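You operate a simulated robot arm through the tools that you are given. There is no shell and no other tool. Be economical: measure what you need, move in short steps, check, and stop when the job is done.

The job below is to be done with a simulated robot arm. You get a single attempt, and the scene is never put back.

## Task
Put the B small box from the robot bench on top of the tin there and the A small box on the shelf under the spare bench. Push the right cabinet door shut. Turn the bush depth dial to 7 mm. Fetch the spacer block and stand it on the matching bench. Open the station four drawer. Do these in any order. Set down upright: spacer block.

Only the result counts: the job must be done as asked and must still hold three seconds after the hand-in. Knocking over, shifting, dropping, spilling or breaking anything else fails it.

## Robot
A 7-joint arm with a two-finger parallel gripper on a trunk, on a base that drives. Base frame: it is fixed to the floor where the robot stands at the start and does not move with it; the origin is under the middle of the robot, x ahead of it, y to its left, z up. Readings come in cm, rad, newtons and seconds.
With the tool pointing down near the work surface it reaches from about 20 to 74 cm from the robot's upright axis, wherever it stands. Its first joint turns from -2.897 to 2.897 rad. Places, roughly: bush depth dial [180, 30, 80]; matching bench [710, 460, 80]; right cabinet door [-40, -50, 30]; shelf under the spare bench [-100, -10, 20]; small box [50, -25, 75]; spacer block (2x3x5 cm) [630, 200, 90]; station four drawer [560, 240, 70]; tin [75, -25, 75]. Payload 1.57 kg.
The TCP is the grasp point between the finger pads, 3 cm short of the fingertips. In the tool frame z runs along the fingers and y along their closing line. Largest opening 11 cm; finger width 2.4, thickness 1.2; the body of the gripper, 4.8 by 11.2 cm, starts 7.8 cm behind the TCP.
Orientation is that of the tool frame in the base frame, as a unit quaternion [x, y, z, w]. With the fingers straight down and closing along the base's y, the tool's x points along the base's -x, its y along +y and its z along -z.

## Interface
- The arm moves only by the tool arm_command. Its argument "plan" is a list of rows, each a list of 7 numbers: the shift along the base's x, y, z in units of 300 mm (1.0 is 300 mm), then the turn, a rotation vector about the base's x, y, z in units of 90 degrees (1.0 is 90 degrees), then the finger opening in cm, from 0 to 11. In form: [[tx, ty, tz, wx, wy, wz, fingers], ...]. A call has 1 to 20 rows; each row is the pose to reach, as a shift and turn from the pose commanded when the call began. A call with a number of a shift or a turn outside -1 to 1 is refused whole. Rows are played at 5 a second. More than 5 cm and 0.15 rad between two rows, or a gripper value outside its range, and nothing of the call is played. Where a pose cannot be reached the arm comes as near as it can. A force on the tool above 40 N (or 10 N above the force at the start of the call, whichever is more), or a blocked arm, ends the call early, and 0.2 s more pass. The fingers move at their own pace (about 4.5 cm/s each) and stop on an object; they squeeze with about 31 N. The grip force told is the motor's: it shows also when the fingers shut on nothing. Time passes only in rows, and 0.2 s behind the last, so rows that repeat a pose let the fingers close. It gives the time, the measured TCP pose, the force on the tool (base axes), the opening and the grip force at its end, in the units of the frame above (readings bear some noise), with the torque about the TCP (base axes, N m) and any sound that the robot's microphone picked up.
- Cameras (640 x 400 px; columns grow to the right, rows downward): "scene" is now at [-3.17, 10.82, 146.2]; the picture's right is [-0.83, -0.56, 0.00], its down [-0.52, 0.77, -0.36] and it looks along [0.20, -0.30, -0.93] (base axes); focal length 214 px, centre (320, 200). "wrist" rides on the gripper at [7, 1.6, -14.1] in the tool frame; the picture's right is [-0.23, 0.97, 0.00], its down [-0.86, -0.20, -0.48] and it looks along [-0.47, -0.11, 0.88] (tool axes); focal length 222 px, centre (320, 200). There is no depth. A picture from a camera that has moved, and an enlarged one, comes with that camera's place and axes in the base frame and with its lens.
- capture(camera): a new picture of that camera. It takes no simulated time.
- raise_lower(by): slides the trunk up (or, below 0, down) by that many cm; the arm and the scene camera ride with it, the base frame stays. It gives what a move gives, with no picture.
- roll_base(legs): drives the robot by 1 to 6 legs, each [ahead, turn to the left] in cm and rad, along the robot's own axes; the way and the turn of a leg run together, so that a leg with both is an arc; at most 150 cm and 3.142 rad a leg. The arm and the cameras ride along, it lands a little off, and it stops where it bumps. It gives what a move gives.
- head_to(pan, tilt): turns the head with the scene camera to pan (to the left, within 2.705 rad either way) and tilt (down, from -0.506 to 1.204), counted from straight ahead of the robot. It gives what a move gives.
- inspect(camera, box): a new picture of the part [left, top, right, bottom] of that camera's present view, enlarged. It takes no simulated time.
- finish_job(): hands the job in; it is judged then, once.

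Go step by step. Nothing tells you exact positions but the pictures and the camera data: compare them with the known pose of the tool, close in by small moves and look again before you grip or let go. The budget is 165 turns and 120 pictures, counting those below and the enlarged ones. Unless the task says otherwise, let go and move clear before handing in.

The tools are called after "Call:" as name(argument=value, ...) on one line, values as JSON. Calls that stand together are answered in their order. arm_command: Moves the arm, as the interface text tells. Its arguments: {"type":"object","properties":{"plan":{"type":"array","items":{"type":"array","items":{"type":"number"}}}},"required":["plan"]} The other tools are called the same way: raise_lower (by) slides the trunk up or down; roll_base (legs) drives the base; head_to (pan, tilt) turns the head that bears the scene camera; capture (camera) takes a picture; inspect (camera, box) takes an enlarged picture of a part of a camera's view; finish_job () hands the job in.

At the start:

```text
time_s: 0.0
eef_pos: [16.18, -38.29, 112.32]
tcp_rot: [0.0, 1.0, 0.001, 0.0]
ft_force: [-0.2, 0.8, -0.8]
wrist_torque: [-0.03, 0.03, -0.03]
grip_width: 11.0
finger_force: 0.0
trunk travel left (down, up): [-42.5, 16.5]
robot x, y, heading: [-0.26, -0.19, 0.002]
head pan, tilt: [-0.979, 1.201]
```

scene: 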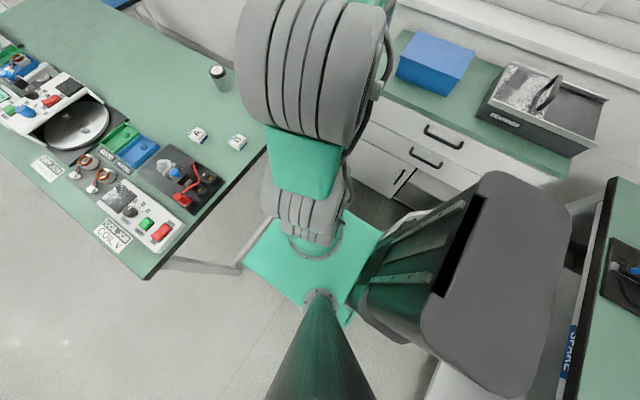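
wrist: 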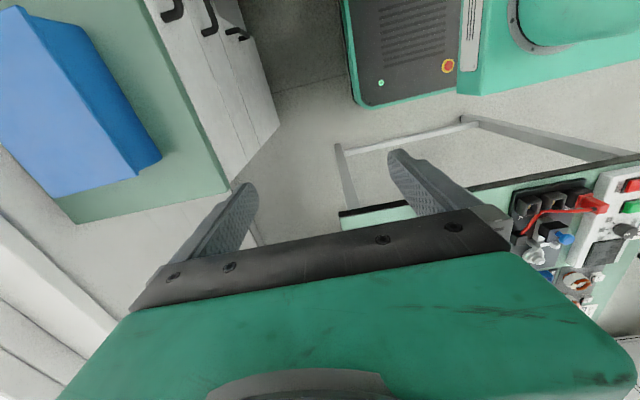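

I see the two small boxes and the tin on the robot bench, with cabinets on the right. I'll zoom in first to tell the boxes apart.

Call:
inspect(camera="scene", box=[170, 50, 270, 170])

Call:
inspect(camera="scene", box=[0, 30, 240, 280])

Call:
inspect(camera="scene", box=[340, 20, 640, 240])

```text
3.33 times, centred on (220, 110) of scene
camera zoom: at [-3.17, 10.82, 146.2], right [-0.83, -0.56, 0.0], down [-0.52, 0.77, -0.36], along [0.2, -0.3, -0.93], focal length 715 px, centre (653, 500)
```

zoom: 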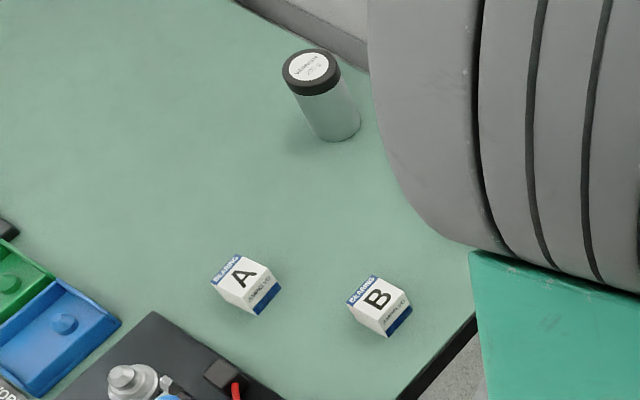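

```text
1.60 times, centred on (120, 155) of scene
camera zoom: at [-3.17, 10.82, 146.2], right [-0.83, -0.56, 0.0], down [-0.52, 0.77, -0.36], along [0.2, -0.3, -0.93], focal length 343 px, centre (640, 272)
```

zoom: 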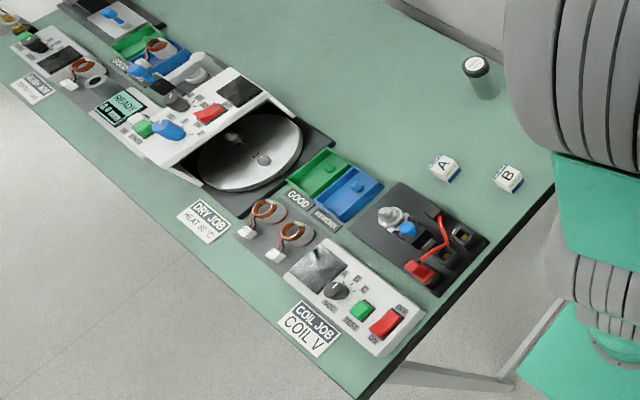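

```text
1.82 times, centred on (490, 130) of scene
camera zoom: at [-3.17, 10.82, 146.2], right [-0.83, -0.56, 0.0], down [-0.52, 0.77, -0.36], along [0.2, -0.3, -0.93], focal length 390 px, centre (11, 327)
```

zoom: 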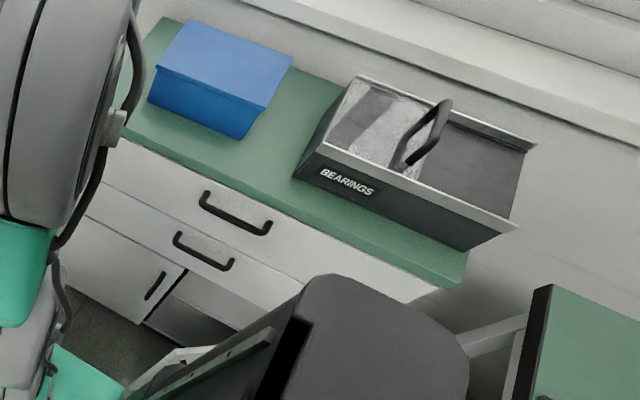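

Boxes A and B sit near the bench's right end, and the tin is further back. I'll bring the wrist camera over box B to triangulate.

Call:
arm_command(plan=[[0.11, 0.09, 0, 0, 0, 0, 11], [0.22, 0.18, 0, 0, 0, 0, 11], [0.33, 0.27, 0, 0, 0, 0, 11], [0.44, 0.36, -0.03, 0, 0, 0, 11], [0.55, 0.45, -0.06, 0, 0, 0, 11], [0.66, 0.54, -0.09, 0, 0, 0, 11], [0.77, 0.63, -0.12, 0, 0, 0, 11], [0.88, 0.72, -0.15, 0, 0, 0, 11], [0.95, 0.8, -0.17, 0, 0, 0, 11]])

Call:
capture(camera="wrist")

Call:
capture(camera="scene")

```text
time_s: 2.0
eef_pos: [44.74, -14.23, 107.19]
tcp_rot: [0.0, 1.0, 0.0, -0.001]
ft_force: [-0.5, -0.7, 0.3]
wrist_torque: [-0.03, -0.01, 0.0]
grip_width: 10.98
finger_force: 0.0
trunk travel left (down, up): [-42.5, 16.5]
robot x, y, heading: [-0.07, -0.15, 0.002]
head pan, tilt: [-0.979, 1.201]
```

```text
114 pictures are left
camera wrist: at [37.83, -12.6, 121.36], right [0.23, 0.97, 0.0], down [0.86, -0.2, 0.48], along [0.47, -0.11, -0.88], focal length 222 px, centre (320, 200)
```

wrist: 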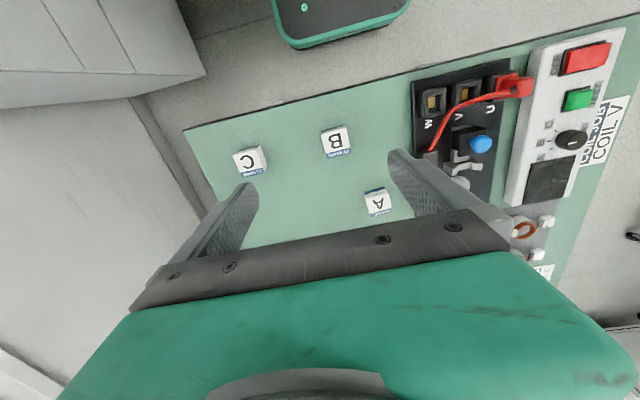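

```text
113 pictures are left
camera scene: at [-3.14, 10.83, 146.2], right [-0.83, -0.56, 0.0], down [-0.52, 0.77, -0.36], along [0.2, -0.3, -0.93], focal length 214 px, centre (320, 200)
```

scene: 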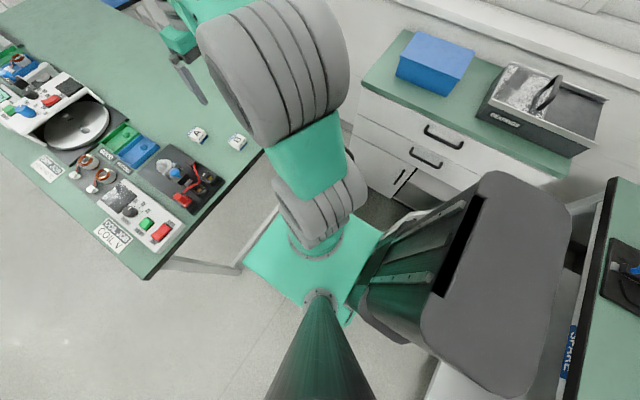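

Boxes A, B and a third, C, are visible. B's top is at about (47,-12,84). I'll zoom in for its angle.

Call:
inspect(camera="wrist", box=[220, 110, 420, 235])

Call:
head_to(pan=-0.3, tilt=0.8)

Call:
capture(camera="scene")

```text
3.20 times, centred on (320, 172) of wrist
camera zoom: at [37.83, -12.6, 121.36], right [0.23, 0.97, 0.0], down [0.86, -0.2, 0.48], along [0.47, -0.11, -0.88], focal length 711 px, centre (320, 288)
```

zoom: 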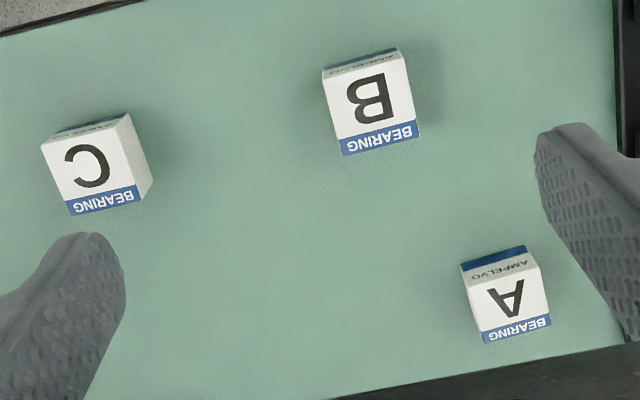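

```text
time_s: 3.0
eef_pos: [44.81, -14.31, 107.47]
tcp_rot: [0.001, 1.0, 0.0, 0.0]
ft_force: [-0.4, -0.4, 0.3]
wrist_torque: [-0.01, 0.0, 0.0]
grip_width: 10.99
finger_force: 0.0
trunk travel left (down, up): [-42.5, 16.5]
robot x, y, heading: [-0.15, -0.18, 0.001]
head pan, tilt: [-0.3, 0.799]
```

```text
111 pictures are left
camera scene: at [1.42, 13.08, 148.97], right [-0.3, -0.95, 0.0], down [-0.69, 0.21, -0.7], along [0.67, -0.21, -0.72], focal length 214 px, centre (320, 200)
```

scene: 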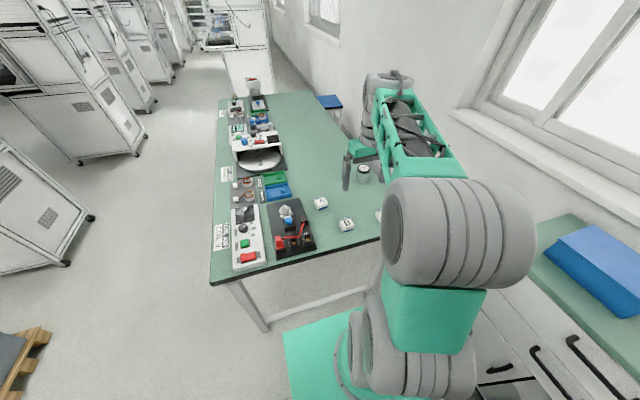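

The boxes are square to the base axes, about 4.2 cm cubes. I'll go down above B and check.

Call:
arm_command(plan=[[0.107, 0.07, 0, 0, 0, 0, 11], [0.107, 0.07, -0.15, 0, 0, 0, 11], [0.107, 0.07, -0.3, 0, 0, 0, 11], [0.107, 0.07, -0.45, 0, 0, 0, 11], [0.107, 0.07, -0.57, 0, 0, 0, 11], [0.107, 0.07, -0.57, 0, 0, 0, 11]])

Call:
capture(camera="wrist")

Call:
inspect(camera="scene", box=[260, 140, 420, 260])

```text
time_s: 4.5
eef_pos: [47.69, -12.16, 90.17]
tcp_rot: [0.0, 1.0, -0.001, 0.0]
ft_force: [0.4, -0.4, -0.6]
wrist_torque: [0.02, -0.02, 0.0]
grip_width: 10.99
finger_force: 0.0
trunk travel left (down, up): [-42.5, 16.5]
robot x, y, heading: [-0.07, -0.06, 0.006]
head pan, tilt: [-0.3, 0.799]
```

```text
110 pictures are left
camera wrist: at [40.7, -10.52, 104.2], right [0.23, 0.97, 0.0], down [0.86, -0.2, 0.48], along [0.47, -0.11, -0.88], focal length 222 px, centre (320, 200)
```

wrist: 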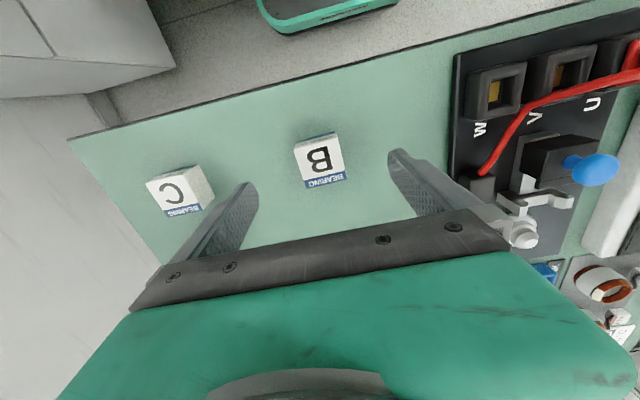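

```text
3.33 times, centred on (340, 200) of scene
camera zoom: at [1.45, 13.08, 148.98], right [-0.3, -0.96, 0.0], down [-0.68, 0.21, -0.7], along [0.67, -0.21, -0.72], focal length 715 px, centre (253, 200)
```

zoom: 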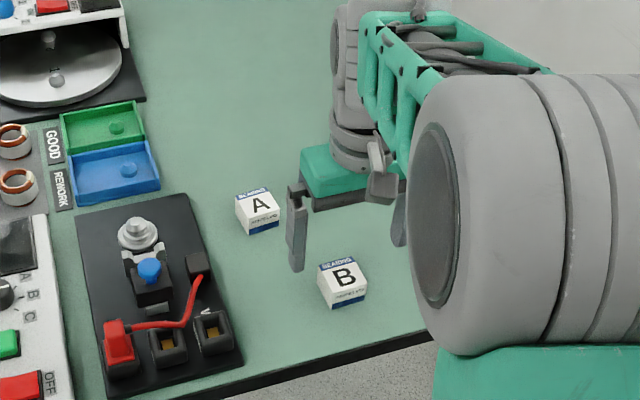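

Call:
inspect(camera="wrist", box=[250, 100, 410, 220])

```text
3.33 times, centred on (330, 160) of wrist
camera zoom: at [40.7, -10.52, 104.2], right [0.23, 0.97, 0.0], down [0.86, -0.2, 0.48], along [0.47, -0.11, -0.88], focal length 740 px, centre (287, 333)
```

zoom: 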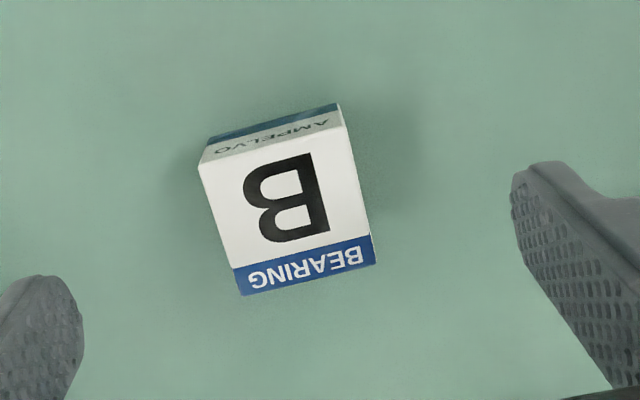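

B is centred under the gripper, with its top at about 84. I'll descend and close.

Call:
arm_command(plan=[[0, 0, -0.1, 0, 0, 0, 11], [0, 0, -0.17, 0, 0, 0, 11], [0, 0, -0.2, 0, 0, 0, 11], [0, 0, -0.2, 0, 0, 0, 4.5], [0, 0, -0.2, 0, 0, 0, 2], [0, 0, -0.2, 0, 0, 0, 2], [0, 0, -0.2, 0, 0, 0, 2], [0, 0, -0.2, 0, 0, 0, 2]])

Call:
inspect(camera="scene", box=[260, 140, 420, 260])

```text
time_s: 6.2
eef_pos: [47.84, -12.26, 84.29]
tcp_rot: [0.0, 1.0, -0.001, 0.0]
ft_force: [0.6, 0.7, -0.7]
wrist_torque: [0.02, 0.0, -0.02]
grip_width: 4.36
finger_force: 22.1
trunk travel left (down, up): [-42.5, 16.5]
robot x, y, heading: [0.1, -0.09, 0.003]
head pan, tilt: [-0.3, 0.799]
```

```text
3.33 times, centred on (340, 200) of scene
camera zoom: at [1.43, 13.08, 148.98], right [-0.3, -0.96, 0.0], down [-0.68, 0.21, -0.7], along [0.67, -0.21, -0.72], focal length 715 px, centre (253, 200)
```

zoom: 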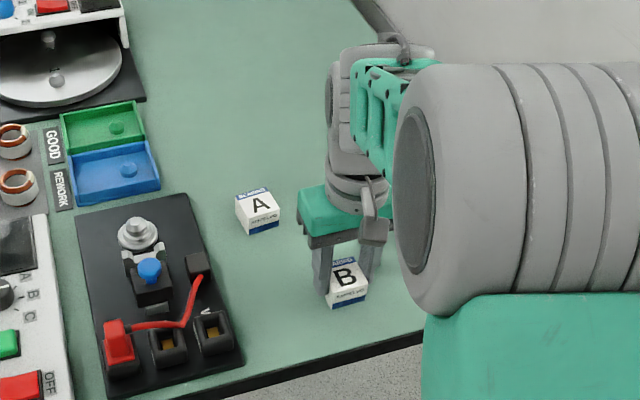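

B is gripped. I'll lift it, then look with the wrist camera for the tin.

Call:
arm_command(plan=[[0, 0, 0.05, 0, 0, 0, 2], [0, 0, 0.15, 0, 0, 0, 2], [0, 0, 0.3, 0, 0, 0, 2], [0, 0, 0.45, 0, 0, 0, 2], [0, 0, 0.6, 0, 0, 0, 2], [0.1, -0.1, 0.6, 0, 0, 0, 2], [0.2, -0.2, 0.6, 0, 0, 0, 2], [0.3, -0.3, 0.6, 0, 0, 0, 2], [0.4, -0.4, 0.6, 0, 0, 0, 2], [0.4, -0.4, 0.6, 0, 0, 0, 2]])

Call:
capture(camera="wrist")

Call:
capture(camera="scene")

```text
time_s: 8.4
eef_pos: [60.36, -24.15, 101.86]
tcp_rot: [0.0, 1.0, 0.001, 0.0]
ft_force: [0.2, -0.4, -0.3]
wrist_torque: [0.03, 0.03, 0.04]
grip_width: 4.3
finger_force: 31.0
trunk travel left (down, up): [-42.5, 16.5]
robot x, y, heading: [0.08, 0.04, -0.001]
head pan, tilt: [-0.3, 0.799]
```

```text
106 pictures are left
camera wrist: at [53.42, -22.65, 115.89], right [0.23, 0.97, 0.0], down [0.86, -0.2, 0.48], along [0.47, -0.11, -0.88], focal length 222 px, centre (320, 200)
```

wrist: 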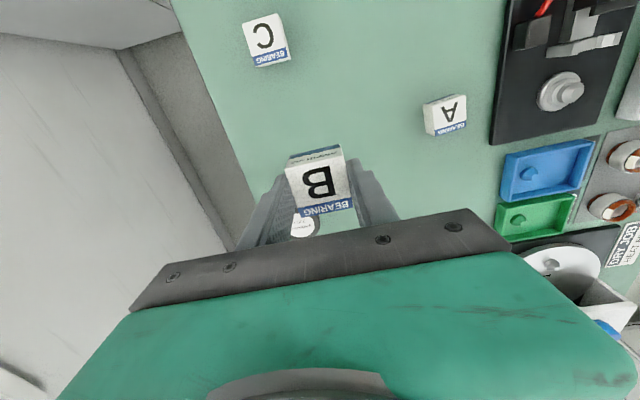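

```text
105 pictures are left
camera scene: at [1.47, 13.04, 148.98], right [-0.3, -0.96, 0.0], down [-0.69, 0.21, -0.7], along [0.67, -0.21, -0.72], focal length 214 px, centre (320, 200)
```

scene: 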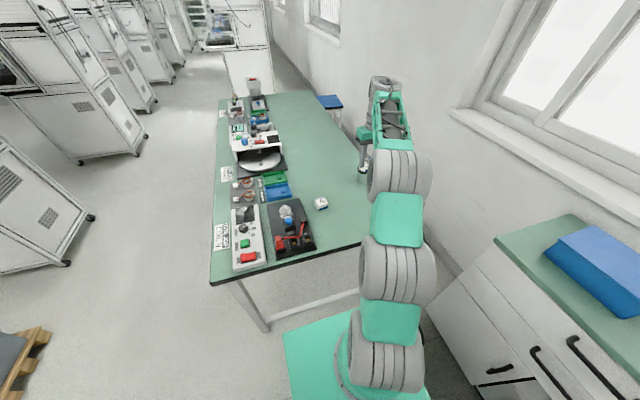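

The tin's top is at about (71.4,-29.6,88), slightly out of reach. I'll drive 8 cm ahead (the base front stays short of the bench stretcher).

Call:
roll_base(legs=[[8, 0]])

Call:
capture(camera="wrist")

Call:
inspect(camera="scene", box=[300, 120, 420, 220])

```text
time_s: 9.5
eef_pos: [68.38, -24.31, 101.84]
tcp_rot: [0.0, 1.0, 0.001, 0.0]
ft_force: [0.5, 0.0, -0.8]
wrist_torque: [0.02, -0.04, 0.06]
grip_width: 4.3
finger_force: 30.6
trunk travel left (down, up): [-42.5, 16.5]
robot x, y, heading: [8.03, -0.07, 0.003]
head pan, tilt: [-0.3, 0.799]
```

```text
104 pictures are left
camera wrist: at [61.44, -22.64, 115.87], right [0.23, 0.97, 0.0], down [0.86, -0.2, 0.48], along [0.47, -0.11, -0.88], focal length 222 px, centre (320, 200)
```

wrist: 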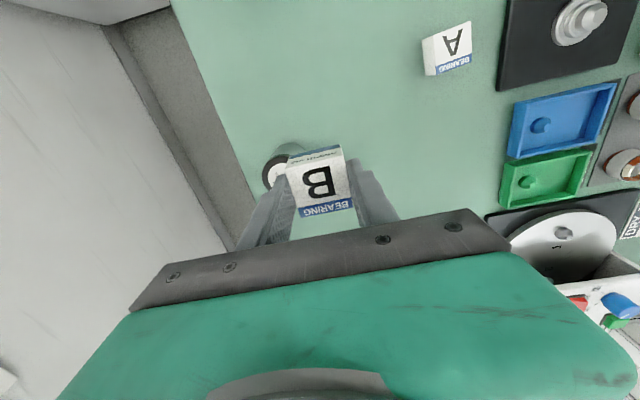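

```text
4.00 times, centred on (360, 170) of scene
camera zoom: at [9.51, 13.06, 148.97], right [-0.3, -0.96, 0.0], down [-0.68, 0.21, -0.7], along [0.67, -0.21, -0.72], focal length 858 px, centre (160, 320)
```

zoom: 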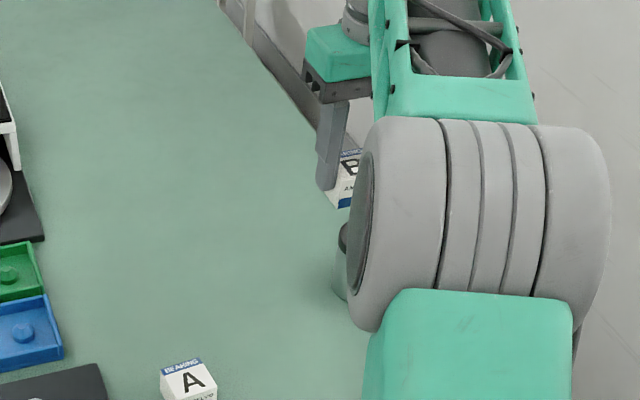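

The lid matches the prediction. I'll move aside briefly to see the full lid for precision.

Call:
arm_command(plan=[[0, 0.12, 0, 0, 0, 0, 2], [0, 0.25, 0, 0, 0, 0, 2], [0, 0.25, 0, 0, 0, 0, 2]])

Call:
inspect(camera="wrist", box=[180, 110, 380, 235])

```text
time_s: 10.3
eef_pos: [68.27, -16.86, 101.84]
tcp_rot: [0.0, 1.0, 0.0, 0.0]
ft_force: [-0.6, 0.7, -1.1]
wrist_torque: [0.0, -0.02, 0.0]
grip_width: 4.29
finger_force: 30.8
trunk travel left (down, up): [-42.5, 16.5]
robot x, y, heading: [8.17, 0.11, -0.002]
head pan, tilt: [-0.3, 0.799]
```

```text
3.20 times, centred on (280, 172) of wrist
camera zoom: at [61.41, -15.2, 115.92], right [0.23, 0.97, 0.0], down [0.86, -0.2, 0.48], along [0.47, -0.11, -0.88], focal length 711 px, centre (448, 288)
```

zoom: 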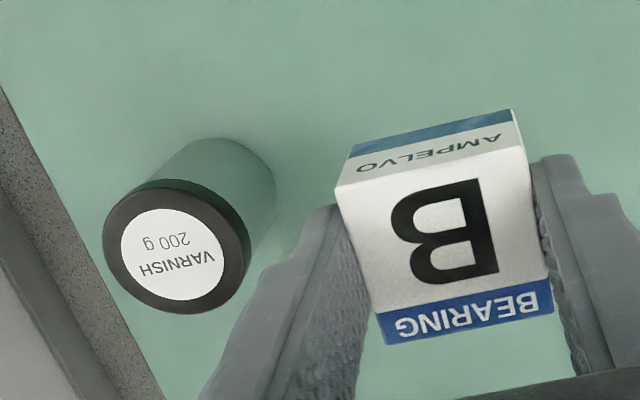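

The tin's top centre refines to (72.1,-30.0,87.5). I'll move above it and lower to a few cm above.

Call:
arm_command(plan=[[0.03, -0.12, 0, 0, 0, 0, 2], [0.06, -0.24, 0, 0, 0, 0, 2], [0.1, -0.36, 0, 0, 0, 0, 2], [0.128, -0.438, 0, 0, 0, 0, 2], [0.128, -0.438, -0.12, 0, 0, 0, 2], [0.128, -0.438, -0.26, 0, 0, 0, 2], [0.128, -0.438, -0.26, 0, 0, 0, 2]])

Call:
head_to(pan=-0.5, tilt=0.7)

Call:
capture(camera="wrist")

Call:
capture(camera="scene")

```text
time_s: 11.9
eef_pos: [72.21, -29.81, 93.88]
tcp_rot: [0.0, 1.0, 0.0, 0.0]
ft_force: [-0.8, 0.5, -0.8]
wrist_torque: [0.01, 0.02, 0.03]
grip_width: 4.29
finger_force: 31.0
out of reach, approached as far as the arm can: row 4
trunk travel left (down, up): [-42.5, 16.5]
robot x, y, heading: [7.98, 0.12, 0.003]
head pan, tilt: [-0.3, 0.799]
```

```text
time_s: 12.6
eef_pos: [72.35, -29.8, 93.97]
tcp_rot: [0.0, 1.0, 0.0, 0.0]
ft_force: [0.0, 0.2, -1.9]
wrist_torque: [0.01, 0.0, -0.04]
grip_width: 4.31
finger_force: 31.5
trunk travel left (down, up): [-42.5, 16.5]
robot x, y, heading: [8.01, 0.26, -0.005]
head pan, tilt: [-0.499, 0.7]
```

```text
101 pictures are left
camera wrist: at [65.4, -28.25, 107.96], right [0.23, 0.97, 0.0], down [0.86, -0.2, 0.48], along [0.47, -0.11, -0.88], focal length 222 px, centre (320, 200)
```

wrist: 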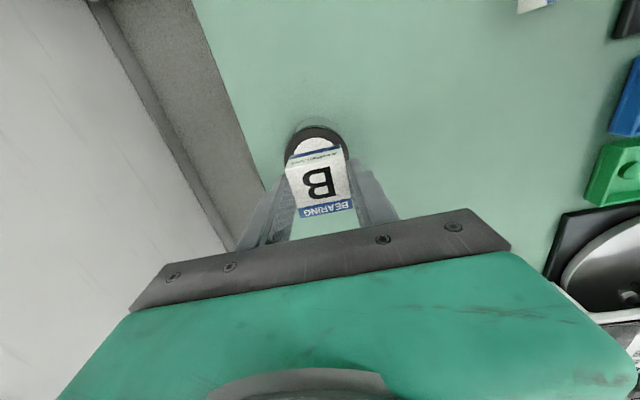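

```text
100 pictures are left
camera scene: at [9.24, 11.39, 149.8], right [-0.48, -0.88, 0.0], down [-0.57, 0.31, -0.76], along [0.67, -0.37, -0.64], focal length 214 px, centre (320, 200)
```

scene: 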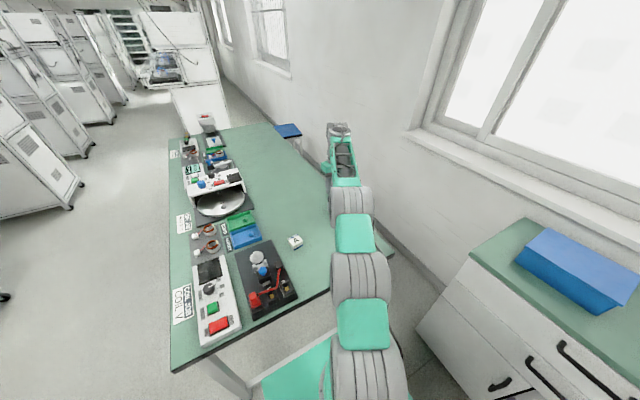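

The box is centred over the lid. I'll lower it gently while watching the force.

Call:
arm_command(plan=[[0, 0, -0.03, 0, 0, 0, 2], [0, 0, -0.045, 0, 0, 0, 2], [0, 0, -0.05, 0, 0, 0, 2]])

Call:
inspect(camera="wrist", box=[220, 80, 420, 235])

```text
time_s: 13.4
eef_pos: [72.16, -29.91, 92.42]
tcp_rot: [0.0, 1.0, 0.0, 0.0]
ft_force: [-0.3, -0.5, -0.1]
wrist_torque: [-0.01, -0.02, -0.05]
grip_width: 4.31
finger_force: 31.0
trunk travel left (down, up): [-42.5, 16.5]
robot x, y, heading: [7.88, 0.29, 0.0]
head pan, tilt: [-0.499, 0.7]
```

```text
2.58 times, centred on (320, 158) of wrist
camera zoom: at [65.29, -28.24, 106.5], right [0.23, 0.97, 0.0], down [0.86, -0.2, 0.48], along [0.47, -0.11, -0.88], focal length 573 px, centre (320, 310)
```

zoom: 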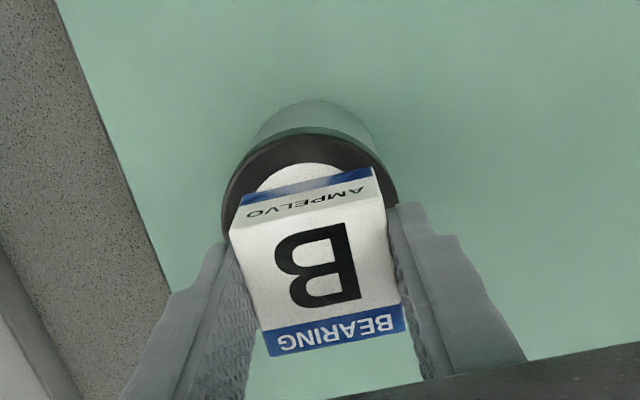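

Call:
arm_command(plan=[[-0.015, 0, 0, 0, 0, 0, 2], [-0.015, 0, -0.01, 0, 0, 0, 2], [-0.015, 0, -0.02, 0, 0, 0, 2], [-0.015, 0, -0.02, 0, 0, 0, 2]])

```text
time_s: 14.4
eef_pos: [71.7, -29.95, 91.97]
tcp_rot: [0.001, 1.0, 0.0, 0.002]
ft_force: [0.6, -1.4, 7.5]
wrist_torque: [-0.01, 0.08, 0.02]
grip_width: 4.33
finger_force: 30.9
trunk travel left (down, up): [-42.5, 16.5]
robot x, y, heading: [8.0, -0.02, -0.001]
head pan, tilt: [-0.499, 0.7]
```

Contact has been made at z≈92. I'll open and rise straight up.

Call:
arm_command(plan=[[0, 0, 0.003, 0, 0, 0, 4.6], [0, 0, 0.003, 0, 0, 0, 5.5], [0, 0, 0.003, 0, 0, 0, 7], [0, 0, 0.003, 0, 0, 0, 7], [0, 0, 0.1, 0, 0, 0, 7], [0, 0, 0.25, 0, 0, 0, 7], [0, 0, 0.4, 0, 0, 0, 7], [0, 0, 0.4, 0, 0, 0, 7]])

Call:
capture(camera="wrist")

```text
time_s: 16.2
eef_pos: [70.66, -29.68, 103.31]
tcp_rot: [0.0, 1.0, 0.0, 0.001]
ft_force: [-0.6, -0.6, 0.3]
wrist_torque: [0.01, -0.03, -0.02]
grip_width: 7.02
finger_force: 0.0
out of reach, approached as far as the arm can: row 7, 8
trunk travel left (down, up): [-42.5, 16.5]
robot x, y, heading: [7.97, 0.22, -0.0]
head pan, tilt: [-0.499, 0.7]
```

```text
98 pictures are left
camera wrist: at [63.66, -27.92, 117.5], right [0.23, 0.97, 0.0], down [0.86, -0.2, 0.48], along [0.47, -0.11, -0.88], focal length 222 px, centre (320, 200)
```

wrist: 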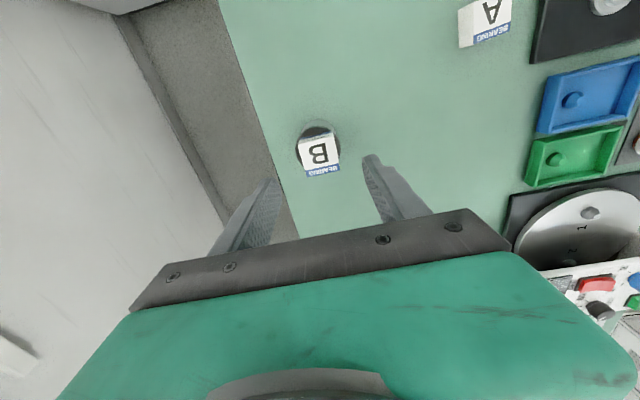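

B is standing on the tin. Next is box A; I'll hover above it.

Call:
arm_command(plan=[[-0.08, 0.12, 0, 0, 0, 0, 9], [-0.16, 0.24, 0, 0, 0, 0, 11], [-0.24, 0.36, 0, 0, 0, 0, 11], [-0.3, 0.48, 0, 0, 0, 0, 11], [-0.32, 0.62, -0.05, 0, 0, 0, 11], [-0.32, 0.78, -0.1, 0, 0, 0, 11], [-0.32, 0.79, -0.25, 0, 0, 0, 11], [-0.32, 0.79, -0.35, 0, 0, 0, 11], [-0.32, 0.79, -0.35, 0, 0, 0, 11]])

Call:
inspect(camera="wrist", box=[200, 80, 440, 230])

```text
refused: row 6 steps farther than a row can; nothing moved
```

```text
2.67 times, centred on (320, 155) of wrist
camera zoom: at [63.66, -27.92, 117.5], right [0.23, 0.97, 0.0], down [0.86, -0.2, 0.48], along [0.47, -0.11, -0.88], focal length 592 px, centre (320, 320)
```

zoom: 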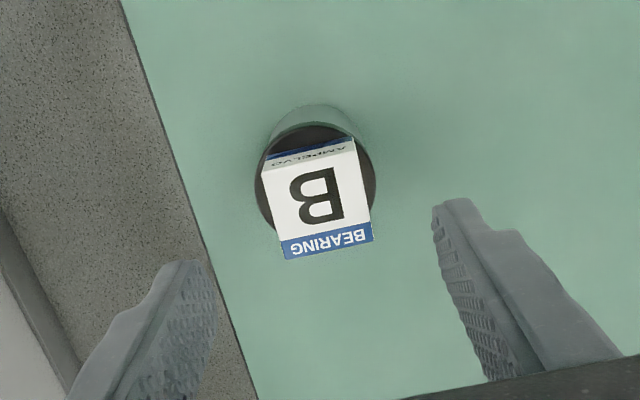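

Call:
arm_command(plan=[[-0.08, 0.12, 0, 0, 0, 0, 9], [-0.16, 0.24, 0, 0, 0, 0, 11], [-0.22, 0.36, 0, 0, 0, 0, 11], [-0.28, 0.48, 0, 0, 0, 0, 11], [-0.31, 0.6, -0.02, 0, 0, 0, 11], [-0.32, 0.72, -0.06, 0, 0, 0, 11], [-0.32, 0.79, -0.18, 0, 0, 0, 11], [-0.32, 0.79, -0.33, 0, 0, 0, 11], [-0.32, 0.79, -0.33, 0, 0, 0, 11]])

Call:
inspect(camera="wrist", box=[200, 80, 440, 230])

```text
time_s: 18.2
eef_pos: [61.4, -5.62, 93.49]
tcp_rot: [0.0, 1.0, 0.0, 0.0]
ft_force: [0.2, 0.5, 0.6]
wrist_torque: [-0.03, 0.03, -0.01]
grip_width: 10.99
finger_force: 0.0
trunk travel left (down, up): [-42.5, 16.5]
robot x, y, heading: [8.15, -0.13, -0.003]
head pan, tilt: [-0.499, 0.7]
```

```text
2.67 times, centred on (320, 155) of wrist
camera zoom: at [54.36, -3.91, 107.51], right [0.23, 0.97, 0.0], down [0.86, -0.2, 0.48], along [0.47, -0.11, -0.88], focal length 592 px, centre (320, 320)
```

zoom: 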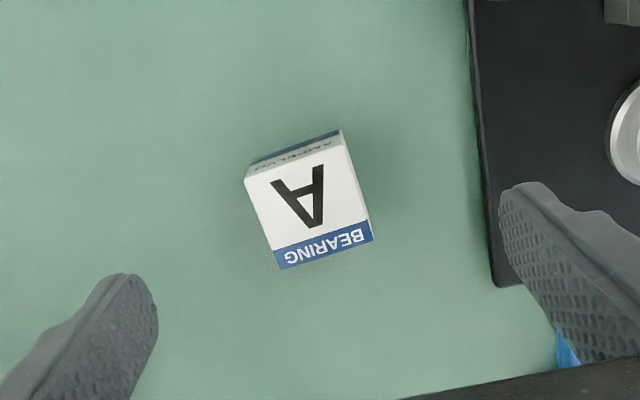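

Call:
arm_command(plan=[[0.009, -0.013, 0, 0, 0, 0.055, 8], [0.009, -0.013, -0.12, 0, 0, 0.055, 8], [0.009, -0.013, -0.24, 0, 0, 0.055, 8], [0.009, -0.013, -0.305, 0, 0, 0.055, 8], [0.009, -0.013, -0.305, 0, 0, 0.055, 5], [0.009, -0.013, -0.305, 0, 0, 0.055, 2], [0.009, -0.013, -0.305, 0, 0, 0.055, 2], [0.009, -0.013, -0.305, 0, 0, 0.055, 2]])

Call:
inspect(camera="wrist", box=[200, 80, 440, 230])

```text
time_s: 20.0
eef_pos: [61.61, -6.05, 84.1]
tcp_rot: [-0.043, 0.999, 0.0, 0.0]
ft_force: [0.5, -0.3, 0.3]
wrist_torque: [-0.02, 0.02, -0.01]
grip_width: 4.33
finger_force: 29.2
trunk travel left (down, up): [-42.5, 16.5]
robot x, y, heading: [7.92, 0.2, 0.0]
head pan, tilt: [-0.499, 0.7]
```

```text
2.67 times, centred on (320, 155) of wrist
camera zoom: at [54.56, -5.0, 98.17], right [0.14, 0.99, 0.0], down [0.87, -0.13, 0.48], along [0.47, -0.07, -0.88], focal length 592 px, centre (320, 320)
```

zoom: 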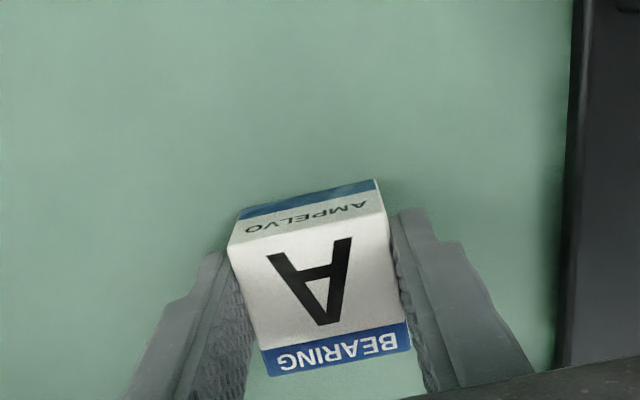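

A is gripped. I'll lift it and draw the arm in, then look round towards the spare bench and cabinet.

Call:
arm_command(plan=[[0, 0, 0.1, 0, 0, 0, 2], [0, 0, 0.25, 0, 0, 0, 2], [0, 0, 0.4, 0, 0, 0, 2], [0, 0, 0.55, 0, 0, 0, 2], [-0.1, 0, 0.65, 0, 0, 0, 2], [-0.25, 0, 0.7, 0, 0, 0, 2], [-0.4, 0, 0.7, 0, 0, 0, 2], [-0.5, 0, 0.7, 0, 0, 0, 2]])

Call:
roll_base(legs=[[-8, 0]])

Call:
head_to(pan=-2.0, tilt=0.8)

Call:
capture(camera="scene")

Call:
head_to(pan=2.6, tilt=0.7)

Call:
capture(camera="scene")

```text
time_s: 21.8
eef_pos: [46.49, -6.17, 105.54]
tcp_rot: [-0.043, 0.999, 0.0, 0.0]
ft_force: [0.3, -0.2, -0.2]
wrist_torque: [0.0, 0.01, 0.02]
grip_width: 4.34
finger_force: 30.9
trunk travel left (down, up): [-42.5, 16.5]
robot x, y, heading: [7.91, -0.17, 0.002]
head pan, tilt: [-0.499, 0.7]
```

```text
time_s: 22.9
eef_pos: [38.49, -6.18, 105.5]
tcp_rot: [-0.043, 0.999, -0.001, 0.001]
ft_force: [0.4, 0.4, -0.7]
wrist_torque: [0.03, -0.01, 0.02]
grip_width: 4.31
finger_force: 31.3
trunk travel left (down, up): [-42.5, 16.5]
robot x, y, heading: [0.12, -0.07, -0.004]
head pan, tilt: [-0.499, 0.7]
```

```text
time_s: 24.5
eef_pos: [38.48, -6.26, 105.51]
tcp_rot: [-0.043, 0.999, 0.0, 0.0]
ft_force: [-0.1, -0.5, -0.8]
wrist_torque: [0.01, -0.01, 0.01]
grip_width: 4.33
finger_force: 30.5
trunk travel left (down, up): [-42.5, 16.5]
robot x, y, heading: [-0.11, 0.33, 0.001]
head pan, tilt: [-2.0, 0.799]
```

```text
94 pictures are left
camera scene: at [-9.63, 8.15, 148.98], right [-0.91, 0.42, 0.0], down [0.3, 0.65, -0.7], along [-0.29, -0.63, -0.72], focal length 214 px, centre (320, 200)
```

scene: 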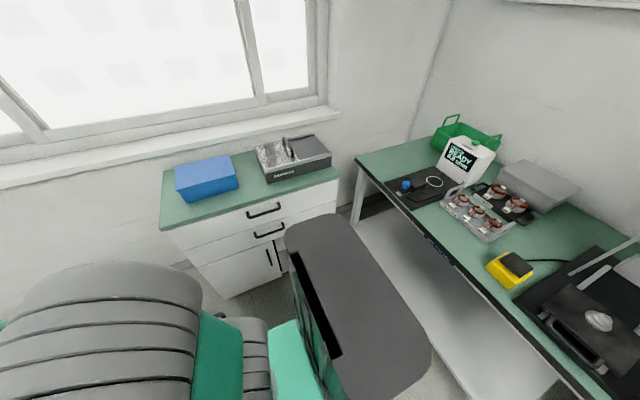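

```text
time_s: 28.2
eef_pos: [38.49, -6.09, 105.59]
tcp_rot: [-0.043, 0.999, 0.001, 0.0]
ft_force: [-0.2, -0.4, -0.8]
wrist_torque: [0.0, 0.0, 0.01]
grip_width: 4.31
finger_force: 31.2
trunk travel left (down, up): [-42.5, 16.5]
robot x, y, heading: [-0.33, 0.22, -0.004]
head pan, tilt: [2.601, 0.7]
```

```text
93 pictures are left
camera scene: at [-13.54, 19.87, 149.8], right [0.52, 0.86, 0.0], down [0.55, -0.33, -0.76], along [-0.66, 0.4, -0.64], focal length 214 px, centre (320, 200)
```

scene: 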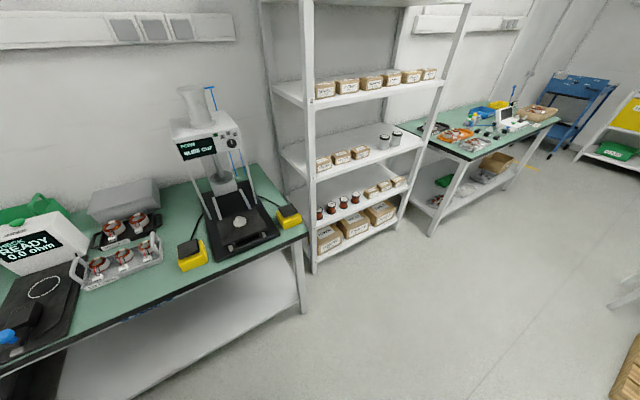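

The spare bench stands behind with an open shelf below it. To reach in I need a tilted grip, so I'll set A back down near the bench edge and regrasp it with the tool tilted 45°.

Call:
arm_command(plan=[[0.12, 0, 0, 0, 0, 0, 2], [0.25, 0, -0.08, 0, 0, 0, 2], [0.383, 0, -0.16, 0, 0, 0, 2], [0.383, 0, -0.3, 0, 0, 0, 2], [0.383, 0, -0.44, 0, 0, 0, 2], [0.383, 0, -0.58, 0, 0, 0, 2], [0.383, 0, -0.66, 0, 0, 0, 2], [0.383, 0, -0.69, 0, 0, 0, 2], [0.383, 0, -0.69, 0, 0, 0, 2]])

```text
time_s: 30.2
eef_pos: [49.92, -6.02, 84.77]
tcp_rot: [-0.043, 0.999, -0.001, 0.0]
ft_force: [0.1, 0.6, -0.7]
wrist_torque: [0.01, 0.0, -0.02]
grip_width: 4.29
finger_force: 30.8
trunk travel left (down, up): [-42.5, 16.5]
robot x, y, heading: [0.01, -0.16, 0.005]
head pan, tilt: [2.601, 0.7]
```

Call:
arm_command(plan=[[0, 0, -0.01, 0, 0, 0, 2], [0, 0, -0.02, 0, 0, 0, 2], [0, 0, -0.02, 0, 0, 0, 2]])

```text
time_s: 31.0
eef_pos: [49.85, -6.11, 84.31]
tcp_rot: [-0.043, 0.999, 0.0, 0.0]
ft_force: [-0.1, 0.7, 0.5]
wrist_torque: [-0.01, -0.01, -0.02]
grip_width: 4.32
finger_force: 30.9
trunk travel left (down, up): [-42.5, 16.5]
robot x, y, heading: [-0.05, 0.33, -0.0]
head pan, tilt: [2.601, 0.7]
```

Call:
arm_command(plan=[[0, 0, -0.007, 0, 0, 0, 2], [0, 0, -0.007, 0, 0, 0, 2], [0, 0, -0.007, 0, 0, 0, 5], [0, 0, -0.007, 0, 0, 0, 8], [0, 0, -0.007, 0, 0, 0, 8], [0, 0, 0.1, 0, 0, 0, 8], [-0.02, 0, 0.25, 0, 0, 0, 8], [-0.08, 0, 0.28, 0, 0, 0, 8]])

Call:
inspect(camera="wrist", box=[200, 80, 440, 230])

```text
time_s: 32.8
eef_pos: [47.35, -6.32, 92.65]
tcp_rot: [-0.043, 0.999, 0.0, 0.0]
ft_force: [-0.8, 0.5, -0.8]
wrist_torque: [-0.03, -0.01, 0.0]
grip_width: 8.04
finger_force: 0.1
trunk travel left (down, up): [-42.5, 16.5]
robot x, y, heading: [-0.11, 0.17, -0.003]
head pan, tilt: [2.601, 0.7]
```

```text
2.67 times, centred on (320, 155) of wrist
camera zoom: at [40.2, -5.33, 106.72], right [0.14, 0.99, 0.0], down [0.87, -0.13, 0.48], along [0.47, -0.07, -0.88], focal length 592 px, centre (320, 320)
```

zoom: 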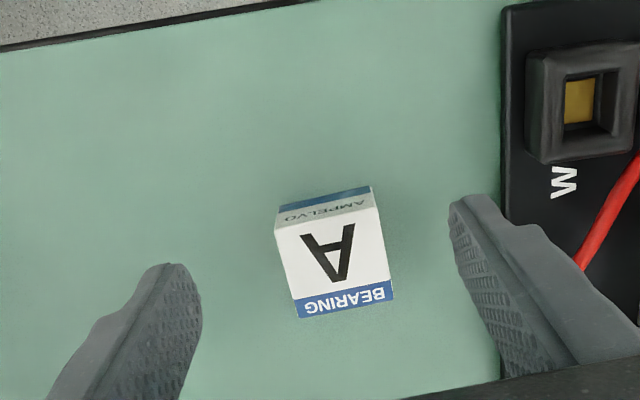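

A stands well at (49.5,-6). I'll tilt the tool 45° while backing off.

Call:
arm_command(plan=[[-0.04, 0, 0.03, 0.008, -0.09, 0, 8], [-0.08, 0, 0.03, 0.016, -0.18, 0, 8], [-0.12, 0, 0.03, 0.024, -0.27, 0, 8], [-0.16, 0, 0.0, 0.032, -0.36, 0, 8], [-0.2, -0.01, -0.03, 0.039, -0.45, 0, 8], [-0.217, -0.012, -0.054, 0.0435, -0.498, 0, 8], [-0.217, -0.012, -0.054, 0.0435, -0.498, 0, 8]])

Call:
capture(camera="wrist")

```text
time_s: 34.4
eef_pos: [40.91, -6.59, 91.08]
tcp_rot: [-0.039, 0.922, 0.017, 0.384]
ft_force: [0.0, -0.3, -0.5]
wrist_torque: [0.04, -0.01, 0.05]
grip_width: 8.0
finger_force: 0.1
trunk travel left (down, up): [-42.5, 16.5]
robot x, y, heading: [-0.27, -0.43, -0.004]
head pan, tilt: [2.601, 0.7]
```

```text
91 pictures are left
camera wrist: at [25.96, -6.2, 96.07], right [0.08, 0.98, 0.16], down [0.28, -0.18, 0.94], along [0.96, -0.03, -0.29], focal length 222 px, centre (320, 200)
```

wrist: 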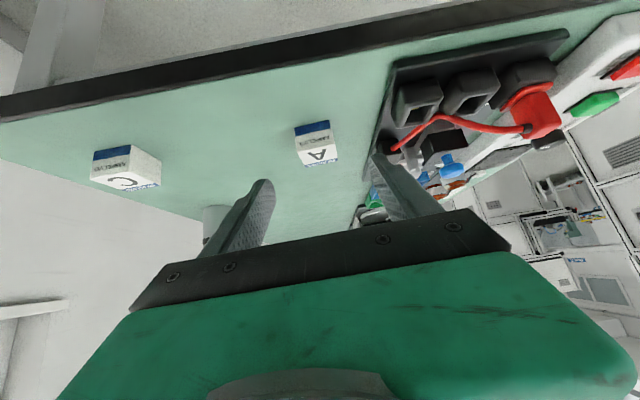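

Call:
arm_command(plan=[[0.1, 0.009, -0.1, 0, 0, 0, 8], [0.18, 0.016, -0.18, 0, 0, 0, 8], [0.235, 0.02, -0.234, 0, 0, 0, 8], [0.235, 0.02, -0.234, 0, 0, 0, 5], [0.235, 0.02, -0.234, 0, 0, 0, 2], [0.235, 0.02, -0.234, 0, 0, 0, 2], [0.235, 0.02, -0.234, 0, 0, 0, 2]])

Call:
inspect(camera="wrist", box=[200, 80, 440, 230])

```text
time_s: 36.0
eef_pos: [48.1, -5.82, 84.02]
tcp_rot: [-0.039, 0.923, 0.017, 0.382]
ft_force: [0.5, 0.3, 0.7]
wrist_torque: [-0.01, 0.0, -0.03]
grip_width: 4.32
finger_force: 28.5
trunk travel left (down, up): [-42.5, 16.5]
robot x, y, heading: [0.25, -0.21, -0.002]
head pan, tilt: [2.601, 0.7]
```

```text
2.67 times, centred on (320, 155) of wrist
camera zoom: at [33.11, -5.49, 89.08], right [0.08, 0.98, 0.16], down [0.28, -0.18, 0.94], along [0.96, -0.03, -0.29], focal length 592 px, centre (320, 320)
```

zoom: 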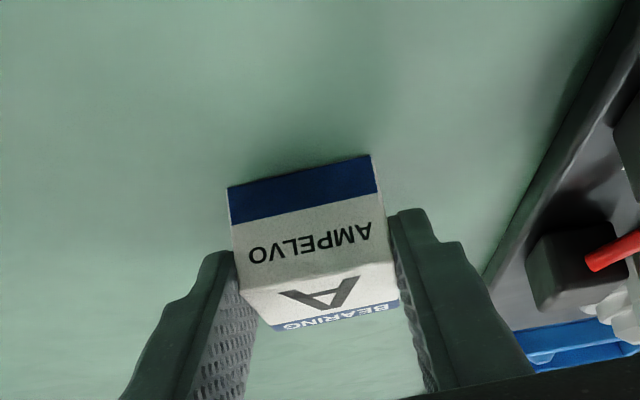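

A is gripped with the tilt. I'll lift, draw in, turn the base left in stages and look at the door.

Call:
arm_command(plan=[[0, 0, 0.12, 0, 0, 0, 2], [-0.05, 0, 0.27, 0, 0, 0, 2], [-0.12, 0, 0.4, 0, 0, 0, 2], [-0.22, 0, 0.5, 0, 0, 0, 2], [-0.36, 0, 0.55, 0, 0, 0, 2], [-0.45, 0, 0.55, 0, 0, 0, 2]])

Call:
roll_base(legs=[[0, 1.571]])

Call:
head_to(pan=2.6, tilt=1.0)

Call:
capture(camera="scene")

```text
time_s: 37.2
eef_pos: [36.26, 3.86, 95.32]
tcp_rot: [-0.148, 0.932, 0.139, 0.299]
ft_force: [0.4, -0.1, -1.1]
wrist_torque: [0.0, 0.0, -0.01]
grip_width: 4.3
finger_force: 31.1
trunk travel left (down, up): [-42.5, 16.5]
robot x, y, heading: [0.21, -0.33, -0.002]
head pan, tilt: [2.601, 0.7]
stopped in row 6: the arm was blocked; the commanded pose is now the measured one
```

```text
time_s: 41.5
eef_pos: [-4.77, 36.29, 95.02]
tcp_rot: [0.77, -0.546, -0.312, -0.111]
ft_force: [-0.5, -0.9, -1.1]
wrist_torque: [-0.02, 0.01, 0.0]
grip_width: 4.29
finger_force: 30.8
trunk travel left (down, up): [-42.5, 16.5]
robot x, y, heading: [0.16, -0.31, 1.589]
head pan, tilt: [2.601, 0.7]
```

```text
time_s: 42.3
eef_pos: [-4.69, 36.42, 94.9]
tcp_rot: [0.77, -0.546, -0.311, -0.109]
ft_force: [0.4, 0.4, -0.7]
wrist_torque: [-0.02, -0.04, -0.05]
grip_width: 4.31
finger_force: 30.5
trunk travel left (down, up): [-42.5, 16.5]
robot x, y, heading: [-0.01, 0.1, 1.59]
head pan, tilt: [2.601, 1.0]
```

```text
89 pictures are left
camera scene: at [-19.08, -12.37, 147.47], right [-0.87, 0.5, 0.0], down [0.42, 0.73, -0.54], along [-0.27, -0.47, -0.84], focal length 214 px, centre (320, 200)
```

scene: 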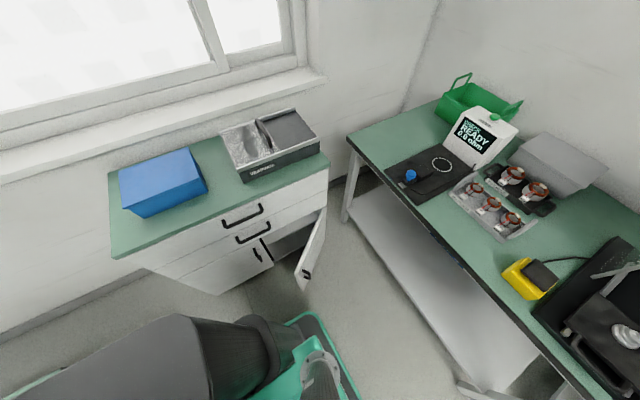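

The door stands about 36° open, its free edge near (-23,-40). First I'll turn to face the spare bench and place A on the shelf.

Call:
roll_base(legs=[[0, 1.55]])

Call:
head_to(pan=0.0, tilt=0.9)

Call:
capture(camera="scene")

Call:
capture(camera="wrist")

```text
time_s: 46.5
eef_pos: [-36.44, -3.14, 95.02]
tcp_rot: [0.934, 0.138, -0.301, 0.136]
ft_force: [-0.4, 0.3, 0.3]
wrist_torque: [0.02, -0.02, 0.0]
grip_width: 4.32
finger_force: 30.8
trunk travel left (down, up): [-42.5, 16.5]
robot x, y, heading: [0.09, 0.14, 3.118]
head pan, tilt: [2.601, 1.0]
```

```text
time_s: 48.8
eef_pos: [-36.51, -3.12, 94.95]
tcp_rot: [0.934, 0.138, -0.3, 0.138]
ft_force: [0.0, -0.9, -0.7]
wrist_torque: [-0.02, -0.03, 0.0]
grip_width: 4.31
finger_force: 30.9
trunk travel left (down, up): [-42.5, 16.5]
robot x, y, heading: [0.25, 0.09, 3.118]
head pan, tilt: [0.0, 0.901]
```

```text
88 pictures are left
camera scene: at [-2.16, -15.42, 148.19], right [0.02, 1.0, 0.0], down [0.78, -0.02, -0.62], along [-0.62, 0.01, -0.78], focal length 214 px, centre (320, 200)
```

scene: 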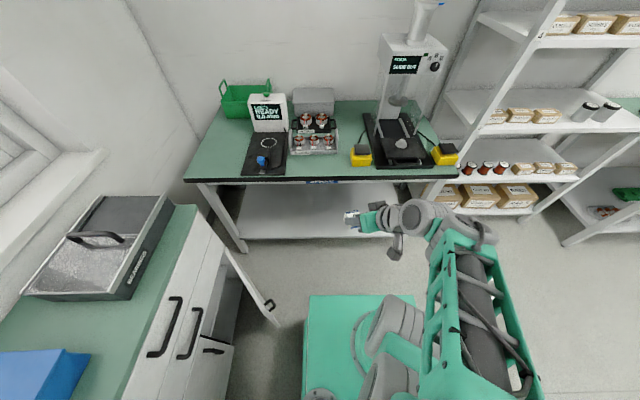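

```text
87 pictures are left
camera wrist: at [-23.07, 1.35, 102.04], right [0.15, -0.94, 0.3], down [-0.49, 0.2, 0.85], along [-0.86, -0.28, -0.43], focal length 222 px, centre (320, 200)
```

wrist: 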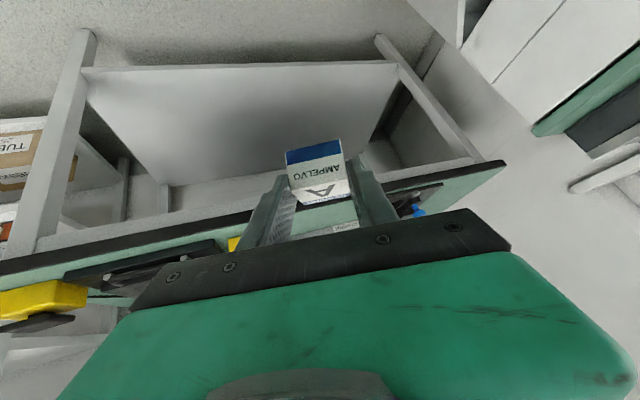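

Clear view of the shelf. I'll straighten the tool so the box is level again, and extend the arm.

Call:
arm_command(plan=[[-0.12, 0, 0.0, 0.02, 0.022, -0.05, 2], [-0.26, 0, 0.0, 0.04, 0.044, -0.1, 2], [-0.4, 0, 0.0, 0.06, 0.065, -0.15, 2], [-0.5, 0, 0.0, 0.08, 0.085, -0.19, 2], [-0.5, 0, 0, 0.0954, 0.1025, -0.23, 2], [-0.5, 0, 0, 0.0954, 0.1025, -0.23, 2]])

Call:
raise_lower(by=-35)

Call:
capture(camera="scene")

Call:
capture(camera="wrist")

```text
time_s: 50.2
eef_pos: [-51.44, -3.13, 95.06]
tcp_rot: [0.924, 0.001, -0.382, -0.001]
ft_force: [0.5, 0.2, -1.0]
wrist_torque: [0.01, 0.01, 0.04]
grip_width: 4.31
finger_force: 31.4
trunk travel left (down, up): [-42.5, 16.5]
robot x, y, heading: [0.27, -0.09, 3.121]
head pan, tilt: [0.0, 0.901]
```

```text
time_s: 53.6
eef_pos: [-51.44, -3.2, 60.04]
tcp_rot: [0.924, 0.001, -0.382, 0.0]
ft_force: [0.4, -0.5, -1.2]
wrist_torque: [-0.04, 0.0, 0.02]
grip_width: 4.32
finger_force: 31.5
trunk travel left (down, up): [-7.5, 51.5]
robot x, y, heading: [-0.13, -0.06, 3.122]
head pan, tilt: [0.0, 0.901]
```

```text
86 pictures are left
camera scene: at [-2.17, -15.41, 113.19], right [0.02, 1.0, 0.0], down [0.78, -0.02, -0.62], along [-0.62, 0.01, -0.78], focal length 214 px, centre (320, 200)
```

scene: 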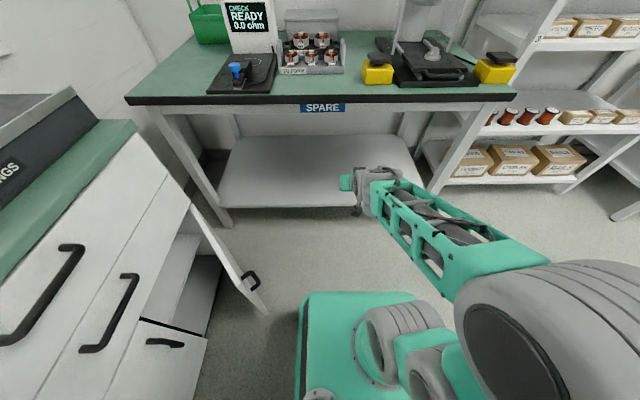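

```text
85 pictures are left
camera wrist: at [-36.53, -4.73, 65.08], right [-0.16, -0.97, 0.16], down [-0.27, 0.2, 0.94], along [-0.95, 0.11, -0.29], focal length 222 px, centre (320, 200)
```

wrist: 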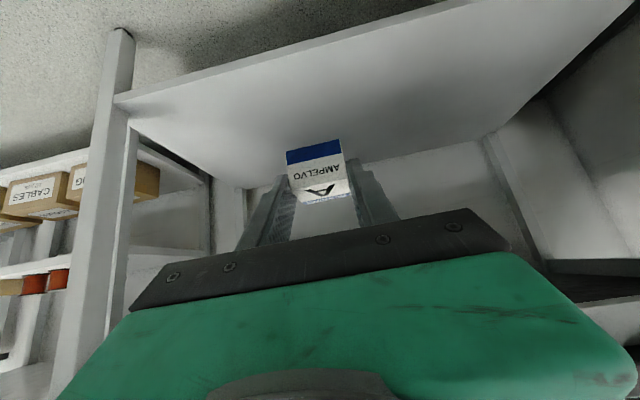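

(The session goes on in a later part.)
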